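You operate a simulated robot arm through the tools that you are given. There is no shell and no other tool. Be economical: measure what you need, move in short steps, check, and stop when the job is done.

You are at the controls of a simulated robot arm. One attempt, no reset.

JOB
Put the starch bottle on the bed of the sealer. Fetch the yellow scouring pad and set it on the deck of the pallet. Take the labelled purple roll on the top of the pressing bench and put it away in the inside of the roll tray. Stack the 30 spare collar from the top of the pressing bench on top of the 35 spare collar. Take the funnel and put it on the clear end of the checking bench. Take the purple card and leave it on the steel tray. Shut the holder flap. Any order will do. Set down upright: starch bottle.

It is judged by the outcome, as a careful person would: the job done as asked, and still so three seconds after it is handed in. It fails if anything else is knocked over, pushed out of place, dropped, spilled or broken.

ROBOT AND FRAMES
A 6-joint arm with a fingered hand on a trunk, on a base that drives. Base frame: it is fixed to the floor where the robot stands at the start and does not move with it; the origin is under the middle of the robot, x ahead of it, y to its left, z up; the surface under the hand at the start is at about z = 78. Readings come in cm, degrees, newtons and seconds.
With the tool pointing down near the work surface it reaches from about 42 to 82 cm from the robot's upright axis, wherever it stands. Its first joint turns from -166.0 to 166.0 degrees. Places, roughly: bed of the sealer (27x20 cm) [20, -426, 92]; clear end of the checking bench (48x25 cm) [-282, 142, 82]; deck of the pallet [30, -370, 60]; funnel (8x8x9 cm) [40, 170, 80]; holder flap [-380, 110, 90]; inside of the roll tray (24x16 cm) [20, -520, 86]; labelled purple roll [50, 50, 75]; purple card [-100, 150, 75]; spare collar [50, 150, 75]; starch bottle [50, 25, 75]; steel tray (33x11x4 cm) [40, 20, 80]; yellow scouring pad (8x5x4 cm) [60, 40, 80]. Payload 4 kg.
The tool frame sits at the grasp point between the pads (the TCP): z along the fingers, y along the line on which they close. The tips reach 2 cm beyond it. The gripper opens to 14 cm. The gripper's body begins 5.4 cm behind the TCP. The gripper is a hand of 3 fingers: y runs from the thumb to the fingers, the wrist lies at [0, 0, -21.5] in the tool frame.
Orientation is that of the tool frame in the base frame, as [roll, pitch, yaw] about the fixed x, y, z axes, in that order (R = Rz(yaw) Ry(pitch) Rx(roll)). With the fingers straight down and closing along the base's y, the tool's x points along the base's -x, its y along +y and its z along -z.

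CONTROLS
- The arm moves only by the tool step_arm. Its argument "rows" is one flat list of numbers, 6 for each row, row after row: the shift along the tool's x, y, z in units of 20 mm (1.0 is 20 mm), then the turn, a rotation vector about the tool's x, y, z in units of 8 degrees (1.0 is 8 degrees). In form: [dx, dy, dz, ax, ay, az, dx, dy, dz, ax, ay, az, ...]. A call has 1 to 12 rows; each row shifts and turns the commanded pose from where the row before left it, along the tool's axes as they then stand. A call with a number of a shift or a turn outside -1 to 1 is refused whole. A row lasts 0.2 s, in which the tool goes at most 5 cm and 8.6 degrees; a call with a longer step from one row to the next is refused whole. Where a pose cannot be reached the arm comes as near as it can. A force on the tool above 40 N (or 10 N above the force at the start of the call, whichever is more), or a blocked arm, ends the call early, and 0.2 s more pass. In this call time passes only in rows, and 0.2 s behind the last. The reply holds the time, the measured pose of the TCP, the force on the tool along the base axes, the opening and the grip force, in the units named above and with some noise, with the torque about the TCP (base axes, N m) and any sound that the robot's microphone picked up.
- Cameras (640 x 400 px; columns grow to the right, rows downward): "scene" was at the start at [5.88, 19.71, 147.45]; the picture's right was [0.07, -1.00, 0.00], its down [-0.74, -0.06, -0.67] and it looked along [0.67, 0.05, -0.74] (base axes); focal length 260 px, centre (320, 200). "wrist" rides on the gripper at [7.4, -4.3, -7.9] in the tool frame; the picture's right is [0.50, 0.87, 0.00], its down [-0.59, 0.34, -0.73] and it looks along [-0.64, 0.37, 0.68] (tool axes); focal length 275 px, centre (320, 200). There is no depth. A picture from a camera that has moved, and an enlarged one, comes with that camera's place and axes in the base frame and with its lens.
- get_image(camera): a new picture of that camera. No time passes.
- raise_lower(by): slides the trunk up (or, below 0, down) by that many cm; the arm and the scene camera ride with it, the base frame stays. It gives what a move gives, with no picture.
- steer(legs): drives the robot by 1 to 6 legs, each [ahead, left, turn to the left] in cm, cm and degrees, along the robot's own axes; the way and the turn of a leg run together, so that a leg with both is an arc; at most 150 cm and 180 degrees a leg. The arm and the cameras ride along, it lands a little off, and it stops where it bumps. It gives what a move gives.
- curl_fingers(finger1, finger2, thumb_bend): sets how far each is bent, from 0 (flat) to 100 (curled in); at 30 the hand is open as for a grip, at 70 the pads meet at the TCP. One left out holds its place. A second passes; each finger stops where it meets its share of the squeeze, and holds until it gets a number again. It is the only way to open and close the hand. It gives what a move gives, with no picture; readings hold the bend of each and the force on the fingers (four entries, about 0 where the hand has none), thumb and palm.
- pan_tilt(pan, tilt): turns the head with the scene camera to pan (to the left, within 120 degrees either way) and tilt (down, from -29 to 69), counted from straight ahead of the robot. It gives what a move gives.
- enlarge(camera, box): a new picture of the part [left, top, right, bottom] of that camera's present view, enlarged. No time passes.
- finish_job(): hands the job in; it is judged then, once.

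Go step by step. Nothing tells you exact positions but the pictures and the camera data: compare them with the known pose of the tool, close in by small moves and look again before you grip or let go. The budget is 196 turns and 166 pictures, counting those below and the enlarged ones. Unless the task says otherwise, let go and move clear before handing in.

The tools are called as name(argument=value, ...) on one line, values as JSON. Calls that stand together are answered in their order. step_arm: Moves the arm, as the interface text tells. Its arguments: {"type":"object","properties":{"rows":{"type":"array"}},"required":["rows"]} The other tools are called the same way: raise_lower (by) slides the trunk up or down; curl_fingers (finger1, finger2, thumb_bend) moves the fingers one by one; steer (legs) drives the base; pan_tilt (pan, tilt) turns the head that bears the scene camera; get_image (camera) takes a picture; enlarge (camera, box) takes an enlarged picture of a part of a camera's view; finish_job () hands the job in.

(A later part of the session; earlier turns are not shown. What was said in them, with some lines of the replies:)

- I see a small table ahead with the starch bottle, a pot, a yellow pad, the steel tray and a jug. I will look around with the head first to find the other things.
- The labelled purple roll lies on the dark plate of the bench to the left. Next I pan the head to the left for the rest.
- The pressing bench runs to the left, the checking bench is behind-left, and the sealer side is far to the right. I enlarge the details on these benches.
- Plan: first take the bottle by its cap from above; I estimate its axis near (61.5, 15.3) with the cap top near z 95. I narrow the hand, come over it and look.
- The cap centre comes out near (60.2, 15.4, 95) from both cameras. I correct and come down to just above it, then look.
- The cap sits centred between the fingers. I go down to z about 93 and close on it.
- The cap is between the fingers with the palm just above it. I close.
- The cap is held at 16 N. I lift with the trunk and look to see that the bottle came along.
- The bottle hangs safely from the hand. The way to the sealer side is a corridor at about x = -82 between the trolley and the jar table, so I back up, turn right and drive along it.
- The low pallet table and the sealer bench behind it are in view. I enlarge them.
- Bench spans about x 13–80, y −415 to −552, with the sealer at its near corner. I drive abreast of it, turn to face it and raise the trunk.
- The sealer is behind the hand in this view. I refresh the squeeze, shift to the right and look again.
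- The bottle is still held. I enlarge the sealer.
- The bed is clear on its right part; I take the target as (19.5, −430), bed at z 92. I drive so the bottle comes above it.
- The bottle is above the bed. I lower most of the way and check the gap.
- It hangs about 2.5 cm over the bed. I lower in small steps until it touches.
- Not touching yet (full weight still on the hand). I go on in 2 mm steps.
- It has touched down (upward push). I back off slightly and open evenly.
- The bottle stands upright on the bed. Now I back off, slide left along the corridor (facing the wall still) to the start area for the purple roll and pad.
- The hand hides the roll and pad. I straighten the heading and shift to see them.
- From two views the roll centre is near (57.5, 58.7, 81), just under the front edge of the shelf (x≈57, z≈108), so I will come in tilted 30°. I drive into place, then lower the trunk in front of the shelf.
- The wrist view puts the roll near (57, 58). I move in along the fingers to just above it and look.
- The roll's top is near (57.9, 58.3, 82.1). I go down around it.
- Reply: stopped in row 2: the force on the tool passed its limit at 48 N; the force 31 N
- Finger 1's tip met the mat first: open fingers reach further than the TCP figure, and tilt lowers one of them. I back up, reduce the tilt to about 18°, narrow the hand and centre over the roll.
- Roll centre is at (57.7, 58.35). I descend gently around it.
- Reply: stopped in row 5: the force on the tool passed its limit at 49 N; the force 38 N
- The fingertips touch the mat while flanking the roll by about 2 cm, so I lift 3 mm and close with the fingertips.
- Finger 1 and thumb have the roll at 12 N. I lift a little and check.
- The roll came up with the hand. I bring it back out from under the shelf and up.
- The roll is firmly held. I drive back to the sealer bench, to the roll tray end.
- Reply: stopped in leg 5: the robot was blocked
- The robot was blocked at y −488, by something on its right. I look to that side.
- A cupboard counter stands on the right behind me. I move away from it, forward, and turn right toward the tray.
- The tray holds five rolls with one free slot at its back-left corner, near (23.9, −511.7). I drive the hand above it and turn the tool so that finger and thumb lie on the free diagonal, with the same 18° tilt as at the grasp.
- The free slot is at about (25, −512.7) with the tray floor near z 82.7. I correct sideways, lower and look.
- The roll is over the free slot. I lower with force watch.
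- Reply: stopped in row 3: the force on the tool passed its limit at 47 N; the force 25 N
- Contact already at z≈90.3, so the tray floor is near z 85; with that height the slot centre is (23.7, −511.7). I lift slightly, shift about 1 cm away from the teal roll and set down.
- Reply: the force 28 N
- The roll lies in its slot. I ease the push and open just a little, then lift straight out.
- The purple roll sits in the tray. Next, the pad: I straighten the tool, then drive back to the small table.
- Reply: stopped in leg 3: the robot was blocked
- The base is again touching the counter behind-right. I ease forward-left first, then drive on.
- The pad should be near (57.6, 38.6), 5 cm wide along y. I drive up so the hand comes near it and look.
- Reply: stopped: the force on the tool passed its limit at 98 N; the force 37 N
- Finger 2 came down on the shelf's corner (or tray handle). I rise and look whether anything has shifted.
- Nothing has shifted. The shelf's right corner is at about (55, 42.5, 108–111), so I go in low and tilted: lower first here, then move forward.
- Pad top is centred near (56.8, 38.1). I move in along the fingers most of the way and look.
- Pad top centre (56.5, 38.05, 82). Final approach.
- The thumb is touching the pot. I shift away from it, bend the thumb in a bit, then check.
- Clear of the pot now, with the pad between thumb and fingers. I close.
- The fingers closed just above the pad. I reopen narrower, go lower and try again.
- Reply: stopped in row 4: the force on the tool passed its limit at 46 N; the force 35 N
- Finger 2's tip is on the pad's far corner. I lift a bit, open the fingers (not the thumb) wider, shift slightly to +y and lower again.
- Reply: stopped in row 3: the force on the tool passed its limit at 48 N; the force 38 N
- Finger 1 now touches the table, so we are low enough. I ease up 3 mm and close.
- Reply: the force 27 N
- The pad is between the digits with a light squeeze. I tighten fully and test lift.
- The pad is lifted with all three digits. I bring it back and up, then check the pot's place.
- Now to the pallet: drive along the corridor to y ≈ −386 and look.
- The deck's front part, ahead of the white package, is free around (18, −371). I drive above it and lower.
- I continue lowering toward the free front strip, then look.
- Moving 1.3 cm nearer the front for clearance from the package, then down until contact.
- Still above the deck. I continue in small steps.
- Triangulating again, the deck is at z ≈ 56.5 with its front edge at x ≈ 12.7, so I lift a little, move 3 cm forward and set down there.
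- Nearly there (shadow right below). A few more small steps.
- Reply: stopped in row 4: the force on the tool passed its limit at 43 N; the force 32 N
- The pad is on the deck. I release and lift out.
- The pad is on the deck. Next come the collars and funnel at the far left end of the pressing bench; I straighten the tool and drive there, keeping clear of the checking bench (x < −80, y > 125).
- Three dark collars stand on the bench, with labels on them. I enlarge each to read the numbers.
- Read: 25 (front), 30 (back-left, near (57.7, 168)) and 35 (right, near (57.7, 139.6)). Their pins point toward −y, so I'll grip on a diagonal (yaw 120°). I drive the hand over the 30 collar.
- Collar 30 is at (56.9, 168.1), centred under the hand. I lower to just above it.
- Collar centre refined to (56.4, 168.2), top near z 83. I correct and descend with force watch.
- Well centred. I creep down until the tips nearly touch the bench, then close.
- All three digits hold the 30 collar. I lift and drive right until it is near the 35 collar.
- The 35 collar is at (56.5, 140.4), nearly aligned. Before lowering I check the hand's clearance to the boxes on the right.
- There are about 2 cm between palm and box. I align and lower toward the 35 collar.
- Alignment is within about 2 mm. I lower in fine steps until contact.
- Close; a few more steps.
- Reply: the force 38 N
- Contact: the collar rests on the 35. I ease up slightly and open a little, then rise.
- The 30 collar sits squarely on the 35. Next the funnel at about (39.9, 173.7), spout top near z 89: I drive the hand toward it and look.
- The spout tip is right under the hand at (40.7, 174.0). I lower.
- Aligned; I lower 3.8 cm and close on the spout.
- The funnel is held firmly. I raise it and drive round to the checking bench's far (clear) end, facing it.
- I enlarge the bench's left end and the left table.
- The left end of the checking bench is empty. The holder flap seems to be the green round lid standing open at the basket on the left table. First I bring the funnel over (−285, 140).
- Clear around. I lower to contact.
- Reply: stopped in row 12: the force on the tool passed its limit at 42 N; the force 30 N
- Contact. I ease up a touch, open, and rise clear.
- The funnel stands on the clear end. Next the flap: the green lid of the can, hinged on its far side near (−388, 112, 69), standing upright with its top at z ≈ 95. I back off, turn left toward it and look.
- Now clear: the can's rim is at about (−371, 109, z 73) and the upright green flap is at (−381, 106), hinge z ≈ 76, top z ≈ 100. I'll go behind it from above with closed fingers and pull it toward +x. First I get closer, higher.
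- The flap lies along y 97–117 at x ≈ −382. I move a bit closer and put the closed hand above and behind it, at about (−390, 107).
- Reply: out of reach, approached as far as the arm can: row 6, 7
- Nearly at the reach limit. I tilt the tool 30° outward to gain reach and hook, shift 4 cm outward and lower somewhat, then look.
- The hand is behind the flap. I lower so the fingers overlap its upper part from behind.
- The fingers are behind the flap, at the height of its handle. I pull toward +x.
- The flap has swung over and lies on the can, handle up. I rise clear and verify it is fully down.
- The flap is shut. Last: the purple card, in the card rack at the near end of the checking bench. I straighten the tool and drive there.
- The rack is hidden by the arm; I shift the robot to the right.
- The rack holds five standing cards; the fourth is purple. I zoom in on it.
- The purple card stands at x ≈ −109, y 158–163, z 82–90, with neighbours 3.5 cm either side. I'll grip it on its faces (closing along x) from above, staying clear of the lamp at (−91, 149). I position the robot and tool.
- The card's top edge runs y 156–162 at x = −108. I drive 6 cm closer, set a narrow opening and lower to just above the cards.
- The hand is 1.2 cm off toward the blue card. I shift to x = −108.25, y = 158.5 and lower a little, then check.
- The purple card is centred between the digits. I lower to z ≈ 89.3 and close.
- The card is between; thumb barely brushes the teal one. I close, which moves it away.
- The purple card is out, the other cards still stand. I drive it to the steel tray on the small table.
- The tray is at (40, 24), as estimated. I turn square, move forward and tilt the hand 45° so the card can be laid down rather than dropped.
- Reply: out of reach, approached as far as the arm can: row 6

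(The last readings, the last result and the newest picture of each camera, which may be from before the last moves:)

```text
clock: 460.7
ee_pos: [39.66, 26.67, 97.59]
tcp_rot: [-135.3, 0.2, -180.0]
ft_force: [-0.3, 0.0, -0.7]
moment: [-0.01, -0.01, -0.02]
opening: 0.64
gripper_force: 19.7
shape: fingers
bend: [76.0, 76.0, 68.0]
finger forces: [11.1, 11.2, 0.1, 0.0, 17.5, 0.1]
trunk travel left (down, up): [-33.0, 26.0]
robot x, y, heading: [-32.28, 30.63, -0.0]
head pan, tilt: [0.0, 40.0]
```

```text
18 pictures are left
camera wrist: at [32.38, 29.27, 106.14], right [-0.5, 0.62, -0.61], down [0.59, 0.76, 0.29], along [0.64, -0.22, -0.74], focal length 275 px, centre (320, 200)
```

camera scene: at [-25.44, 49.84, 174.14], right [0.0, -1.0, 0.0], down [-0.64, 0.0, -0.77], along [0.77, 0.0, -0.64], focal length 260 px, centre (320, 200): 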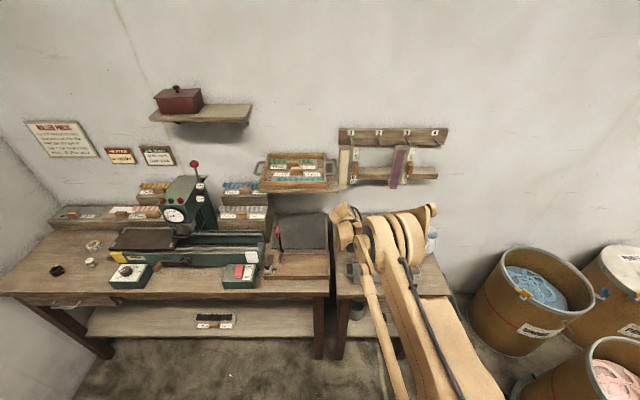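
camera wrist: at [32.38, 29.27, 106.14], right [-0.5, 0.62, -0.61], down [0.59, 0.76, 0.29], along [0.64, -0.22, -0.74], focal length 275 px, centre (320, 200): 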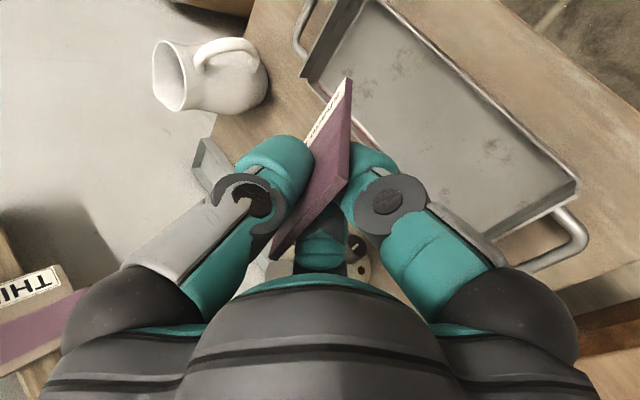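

The tray lies at x 35–45, y 11–35. I shift 2.5 cm toward −y and lower until the card's lower edge is near the tray.

step_arm(rows=[0, -0.44, 0.44, 0, 0, 0, 0, -0.44, 0.44, 0, 0, 0])

raise_lower(by=-10.5)

get_image(camera="wrist")

enlarge(camera="scene", box=[310, 190, 450, 320])

```text
clock: 461.3
ee_pos: [39.67, 24.15, 97.59]
tcp_rot: [-135.2, 0.2, -180.0]
ft_force: [0.0, 1.0, -0.3]
moment: [-0.02, -0.05, 0.01]
opening: 0.63
gripper_force: 19.5
shape: fingers
bend: [76.0, 76.0, 68.0]
finger forces: [11.1, 11.1, 0.0, 0.0, 17.6, 0.0]
trunk travel left (down, up): [-33.0, 26.0]
robot x, y, heading: [-32.09, 30.39, 0.1]
head pan, tilt: [0.0, 40.0]
```

```text
clock: 462.6
ee_pos: [39.6, 24.22, 87.1]
tcp_rot: [-135.3, 0.2, 179.9]
ft_force: [0.2, -0.5, 0.8]
moment: [-0.02, 0.02, 0.0]
opening: 0.61
gripper_force: 20.3
shape: fingers
bend: [76.0, 76.0, 68.0]
finger forces: [11.2, 11.1, 0.0, 0.1, 17.4, 0.0]
trunk travel left (down, up): [-22.5, 36.5]
robot x, y, heading: [-31.97, 31.13, -0.2]
head pan, tilt: [0.0, 40.0]
```

```text
17 pictures are left
camera wrist: at [32.33, 26.73, 95.66], right [-0.5, 0.62, -0.61], down [0.59, 0.76, 0.29], along [0.64, -0.22, -0.74], focal length 275 px, centre (320, 200)
```

wrist: 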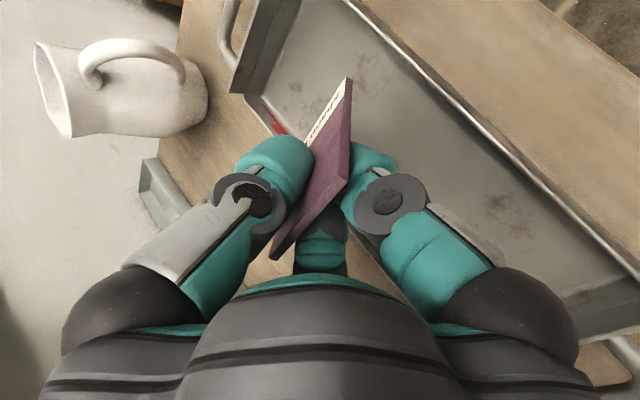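

```text
3.08 times, centred on (380, 255) of scene
camera zoom: at [-25.45, 49.83, 163.64], right [0.0, -1.0, 0.0], down [-0.64, 0.0, -0.77], along [0.77, 0.0, -0.64], focal length 800 px, centre (135, 31)
```

zoom: 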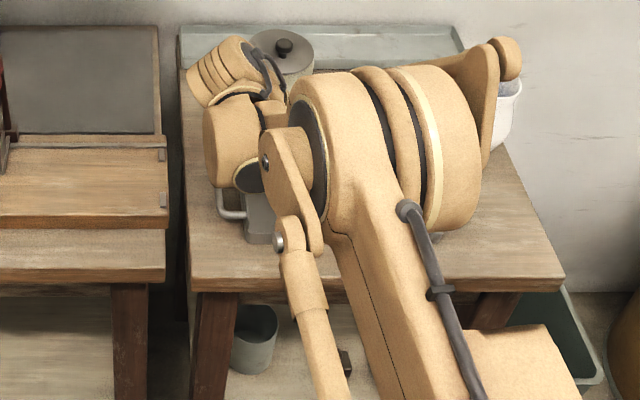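

The card's lower edge is about 2.5 cm above the tray floor, well inside the rim. I lower to contact.

step_arm(rows=[-0.1, 0.28, 0.28, 0, 0, 0, 0, 0.21, 0.21, 0, 0, 0, 0, 0.1, 0.1, 0, 0, 0, 0, 0.08, 0.08, 0, 0, 0, 0, 0.08, 0.08, 0, 0, 0, 0, 0.08, 0.08, 0, 0, 0, 0, 0.08, 0.08, 0, 0, 0])

get_image(camera="wrist")

```text
clock: 464.2
ee_pos: [38.97, 23.97, 85.94]
tcp_rot: [-135.3, 0.2, -179.9]
ft_force: [0.9, 0.0, -0.1]
moment: [0.06, 0.0, 0.01]
opening: 0.65
gripper_force: 19.7
shape: fingers
bend: [76.0, 76.0, 68.0]
finger forces: [11.1, 11.1, 0.0, 0.0, 17.6, 0.0]
out of reach, approached as far as the arm can: row 1, 2, 4, 7
trunk travel left (down, up): [-22.5, 36.5]
robot x, y, heading: [-31.92, 30.71, -0.2]
head pan, tilt: [0.0, 40.0]
```

```text
15 pictures are left
camera wrist: at [31.63, 26.61, 94.56], right [-0.5, 0.62, -0.61], down [0.59, 0.76, 0.29], along [0.64, -0.21, -0.74], focal length 275 px, centre (320, 200)
```

wrist: 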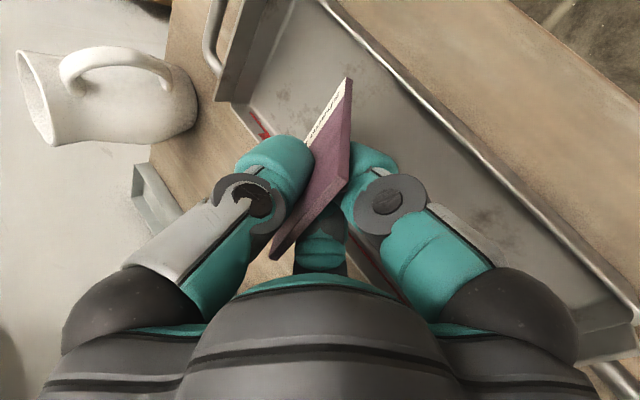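

At the reach limit, so I use small base and trunk moves instead: 1 cm forward, 1 cm down.

steer(legs=[[1.2, 0, 0]])

raise_lower(by=-0.8)

raise_lower(by=-0.4)

get_image(camera="wrist")

```text
clock: 465.0
ee_pos: [40.23, 24.06, 86.01]
tcp_rot: [-135.4, 0.1, -179.9]
ft_force: [-0.7, -1.5, -0.3]
moment: [-0.02, -0.02, -0.03]
opening: 0.63
gripper_force: 19.8
shape: fingers
bend: [76.0, 76.0, 68.0]
finger forces: [11.2, 11.1, 0.0, 0.1, 17.6, 0.1]
trunk travel left (down, up): [-22.5, 36.5]
robot x, y, heading: [-30.67, 30.34, 0.1]
head pan, tilt: [0.0, 40.0]
```

```text
clock: 465.6
ee_pos: [40.13, 23.93, 85.24]
tcp_rot: [-135.4, 0.3, -179.9]
ft_force: [-0.2, -0.3, 0.0]
moment: [0.02, -0.01, -0.01]
opening: 0.64
gripper_force: 20.2
shape: fingers
bend: [76.0, 76.0, 68.0]
finger forces: [11.0, 11.1, 0.1, 0.1, 17.6, 0.1]
trunk travel left (down, up): [-21.7, 37.3]
robot x, y, heading: [-30.5, 30.98, -0.2]
head pan, tilt: [0.0, 40.0]
```

```text
clock: 466.1
ee_pos: [40.1, 24.07, 84.86]
tcp_rot: [-135.4, 0.2, -179.8]
ft_force: [0.1, -0.2, -0.2]
moment: [0.0, 0.03, -0.01]
opening: 0.62
gripper_force: 20.0
shape: fingers
bend: [76.0, 76.0, 68.0]
finger forces: [11.1, 11.1, 0.1, 0.0, 17.6, 0.1]
trunk travel left (down, up): [-21.3, 37.7]
robot x, y, heading: [-30.98, 31.13, 0.1]
head pan, tilt: [0.0, 40.0]
```

```text
14 pictures are left
camera wrist: at [32.82, 26.6, 93.36], right [-0.5, 0.62, -0.61], down [0.59, 0.76, 0.29], along [0.64, -0.21, -0.74], focal length 275 px, centre (320, 200)
```

wrist: 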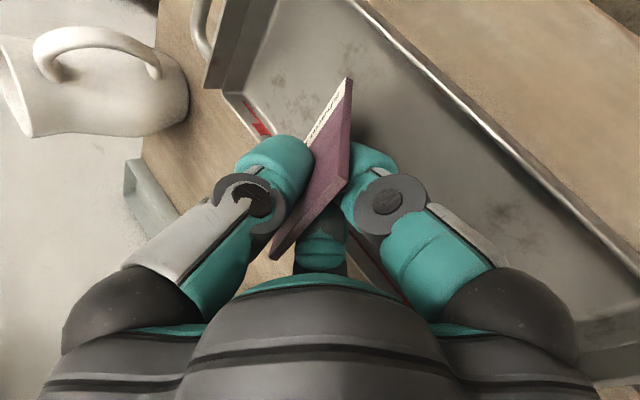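

Still no contact; I continue in 4 mm trunk steps, watching the force.

raise_lower(by=-0.4)

raise_lower(by=-0.4)

raise_lower(by=-0.3)

```text
clock: 466.6
ee_pos: [40.15, 24.04, 84.42]
tcp_rot: [-135.3, 0.3, -179.9]
ft_force: [-0.2, -0.3, 0.5]
moment: [0.02, 0.01, -0.01]
opening: 0.63
gripper_force: 20.0
shape: fingers
bend: [76.0, 76.0, 68.0]
finger forces: [11.1, 11.1, 0.1, 0.0, 17.6, 0.0]
trunk travel left (down, up): [-20.9, 38.1]
robot x, y, heading: [-30.68, 30.4, 0.0]
head pan, tilt: [0.0, 40.0]
```

```text
clock: 467.2
ee_pos: [40.11, 24.07, 84.04]
tcp_rot: [-135.4, 0.2, -179.9]
ft_force: [0.6, -0.5, 0.9]
moment: [-0.04, -0.02, 0.0]
opening: 0.61
gripper_force: 19.8
shape: fingers
bend: [76.0, 76.0, 68.0]
finger forces: [11.1, 11.1, 0.0, 0.1, 17.6, 0.0]
trunk travel left (down, up): [-20.5, 38.5]
robot x, y, heading: [-30.63, 30.9, 0.2]
head pan, tilt: [0.0, 40.0]
```

```text
clock: 467.7
ee_pos: [40.19, 24.09, 83.69]
tcp_rot: [-135.4, 0.2, -179.8]
ft_force: [-0.1, -0.3, -1.3]
moment: [-0.01, 0.01, 0.03]
opening: 0.63
gripper_force: 20.4
shape: fingers
bend: [76.0, 76.0, 68.0]
finger forces: [11.1, 11.1, 0.1, 0.0, 17.4, 0.0]
trunk travel left (down, up): [-20.2, 38.8]
robot x, y, heading: [-30.3, 30.95, -0.1]
head pan, tilt: [0.0, 40.0]
```

raise_lower(by=-0.4)

raise_lower(by=-0.3)

get_image(camera="wrist")

```text
clock: 468.2
ee_pos: [40.11, 23.98, 83.29]
tcp_rot: [-135.4, 0.2, -179.9]
ft_force: [0.1, 0.5, 0.5]
moment: [-0.05, 0.01, 0.01]
opening: 0.66
gripper_force: 19.9
shape: fingers
bend: [76.0, 76.0, 68.0]
finger forces: [11.0, 11.1, 0.0, 0.0, 17.6, 0.1]
trunk travel left (down, up): [-19.8, 39.2]
robot x, y, heading: [-30.52, 30.79, -0.0]
head pan, tilt: [0.0, 40.0]
```

```text
clock: 468.7
ee_pos: [40.14, 24.19, 83.0]
tcp_rot: [-135.3, 0.3, -179.9]
ft_force: [1.6, 2.3, 4.4]
moment: [-0.07, 0.01, -0.02]
opening: 0.62
gripper_force: 20.5
shape: fingers
bend: [76.0, 76.0, 68.0]
finger forces: [11.3, 11.2, 0.1, 0.0, 18.7, 0.0]
trunk travel left (down, up): [-19.5, 39.5]
robot x, y, heading: [-31.06, 31.1, 0.0]
head pan, tilt: [0.0, 40.0]
```

```text
13 pictures are left
camera wrist: at [32.82, 26.63, 91.59], right [-0.5, 0.62, -0.61], down [0.59, 0.76, 0.29], along [0.64, -0.21, -0.74], focal length 275 px, centre (320, 200)
```

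wrist: 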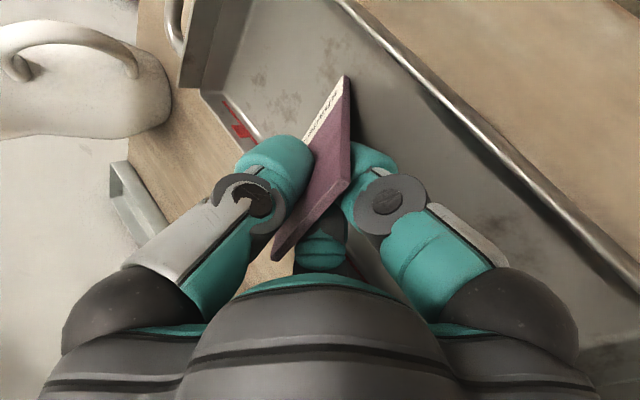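

The card's edge touches the tray. I open the thumb (above the card) and slightly relax the fingers beneath, then draw the hand back along its axis.

curl_fingers(thumb_bend=52)

curl_fingers(finger1=71, finger2=71)

get_image(camera="wrist")

```text
clock: 469.7
ee_pos: [40.22, 23.99, 83.05]
tcp_rot: [-135.4, 0.2, -179.9]
ft_force: [0.3, 0.7, -0.9]
moment: [-0.01, 0.01, 0.0]
opening: 3.27
gripper_force: 0.1
shape: fingers
bend: [76.0, 76.0, 52.0]
finger forces: [0.0, 0.0, 0.1, 0.1, 0.0, 0.1]
trunk travel left (down, up): [-19.5, 39.5]
robot x, y, heading: [-30.91, 30.86, -0.1]
head pan, tilt: [0.0, 40.0]
```

```text
clock: 470.7
ee_pos: [40.19, 24.06, 82.96]
tcp_rot: [-135.4, 0.2, 180.0]
ft_force: [0.5, 0.3, 0.8]
moment: [0.01, 0.02, 0.02]
opening: 3.35
gripper_force: 0.1
shape: fingers
bend: [69.0, 69.0, 52.0]
finger forces: [0.0, 0.0, 0.1, 0.0, 0.1, 0.0]
trunk travel left (down, up): [-19.5, 39.5]
robot x, y, heading: [-30.67, 30.43, -0.0]
head pan, tilt: [0.0, 40.0]
```

```text
12 pictures are left
camera wrist: at [32.83, 26.6, 91.56], right [-0.5, 0.62, -0.61], down [0.59, 0.76, 0.29], along [0.64, -0.21, -0.74], focal length 275 px, centre (320, 200)
```

wrist: 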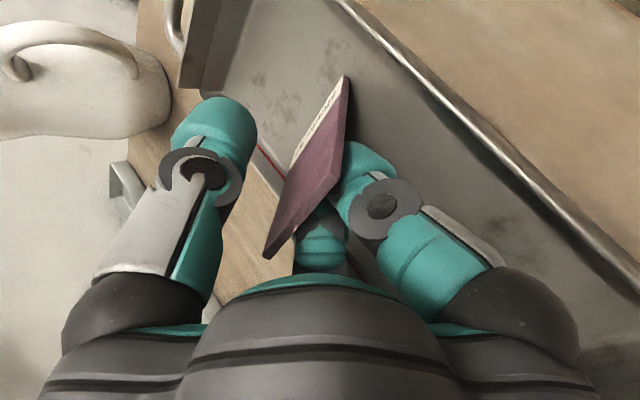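

The card rests on the fingers with its edge on the tray. I withdraw along the hand's axis.

step_arm(rows=[0, 0, -0.3, 0, 0, 0, 0, 0, -0.3, 0, 0, 0, 0, 0, -0.5, 0, 0, 0, 0, 0, -0.7, 0, 0, 0, 0, 0, -0.9, 0, 0, 0])

get_image(camera="wrist")

```text
clock: 471.9
ee_pos: [40.09, 27.78, 86.88]
tcp_rot: [-135.5, 0.2, -179.9]
ft_force: [-1.1, 0.3, 0.1]
moment: [0.01, -0.03, 0.0]
opening: 3.37
gripper_force: 0.1
shape: fingers
bend: [69.0, 69.0, 52.0]
finger forces: [0.1, 0.0, 0.0, 0.0, 0.0, 0.0]
trunk travel left (down, up): [-19.5, 39.5]
robot x, y, heading: [-30.59, 30.35, -0.0]
head pan, tilt: [0.0, 40.0]
```

```text
11 pictures are left
camera wrist: at [32.8, 30.34, 95.48], right [-0.5, 0.62, -0.61], down [0.59, 0.76, 0.29], along [0.64, -0.21, -0.74], focal length 275 px, centre (320, 200)
```

wrist: 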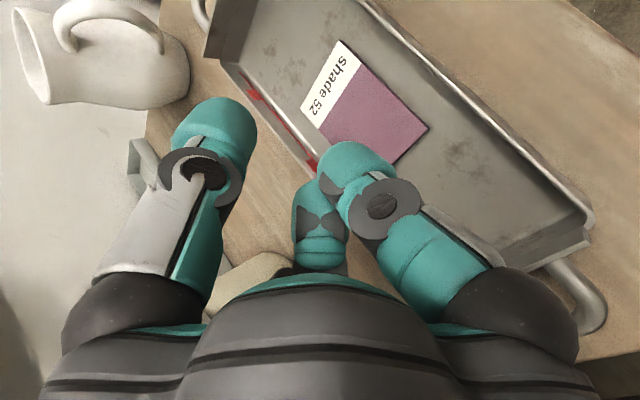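

The card lies flat in the steel tray. I raise clear, back off and check the table.

raise_lower(by=25)

steer(legs=[[-35, 0, 0]])

get_image(camera="scene")

enlarge(camera="scene", box=[230, 180, 430, 300])

```text
clock: 474.5
ee_pos: [40.14, 27.9, 111.94]
tcp_rot: [-135.4, 0.2, -179.9]
ft_force: [-0.6, -0.3, -0.3]
moment: [0.02, 0.01, -0.03]
opening: 3.36
gripper_force: 0.1
shape: fingers
bend: [69.0, 69.0, 52.0]
finger forces: [0.0, 0.0, 0.0, 0.0, 0.0, 0.1]
trunk travel left (down, up): [-44.5, 14.5]
robot x, y, heading: [-31.03, 30.94, -0.1]
head pan, tilt: [0.0, 40.0]
```

```text
clock: 476.8
ee_pos: [4.54, 27.81, 112.07]
tcp_rot: [-135.4, 0.2, 180.0]
ft_force: [0.2, -0.6, -0.3]
moment: [0.02, -0.01, 0.02]
opening: 3.36
gripper_force: 0.0
shape: fingers
bend: [69.0, 69.0, 52.0]
finger forces: [0.0, 0.1, 0.0, 0.1, 0.1, 0.1]
trunk travel left (down, up): [-44.5, 14.5]
robot x, y, heading: [-66.52, 30.57, -0.1]
head pan, tilt: [0.0, 40.0]
```

```text
10 pictures are left
camera scene: at [-59.99, 49.87, 185.63], right [0.0, -1.0, 0.0], down [-0.64, 0.0, -0.77], along [0.77, 0.0, -0.64], focal length 260 px, centre (320, 200)
```

scene: 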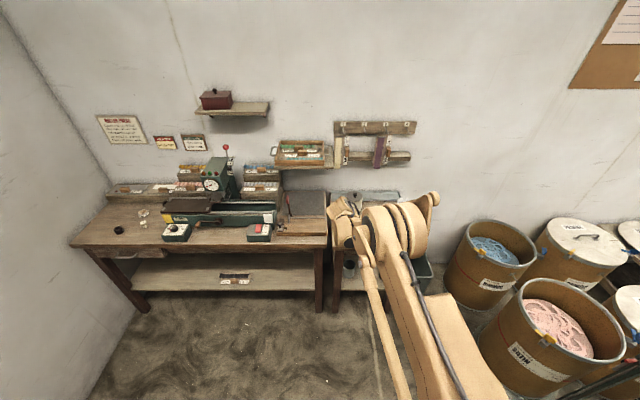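

```text
3.20 times, centred on (330, 240) of scene
camera zoom: at [-59.99, 49.87, 185.63], right [0.0, -1.0, 0.0], down [-0.64, 0.0, -0.77], along [0.77, 0.0, -0.64], focal length 832 px, centre (288, 72)
```

zoom: 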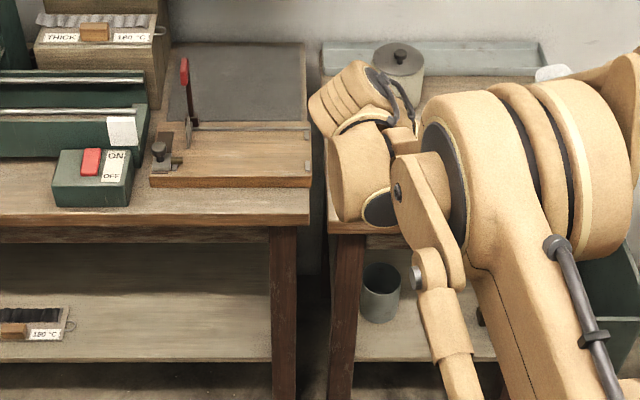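

The card is in the tray and the pot stands where it was. The bottle, roll, pad, collar stack, funnel and flap were each seen in place after release, and the hand is clear, so I hand in.

finish_job()

```text
The job is handed in.
```

I finished all seven tasks and handed the job in. I saw each item in its place after letting go, but I didn't go back for a final look at all of them together.

- **Starch bottle:** upright on the bed of the sealer.
- **Yellow scouring pad:** on the deck of the pallet, in front of the white package.
- **Purple roll:** in the free slot of the roll tray.
- **Collars:** the 30 is stacked on the 35.
- **Funnel:** on the clear end of the checking bench.
- **Purple card:** flat in the steel tray.
- **Holder flap:** shut. I took this to be the green lid on the can by the left-hand table.

I made three unplanned contacts along the way:
- A finger pressed hard (about 98 N) on the shelf corner by the wooden tray.
- The thumb nudged the pot on the small table at about 9 N.
- The base bumped the cupboard counter near the sealer twice.

The shelf and tray looked unmoved afterwards, and the pot's position matched to within a couple of centimetres. I didn't check the counter closely.
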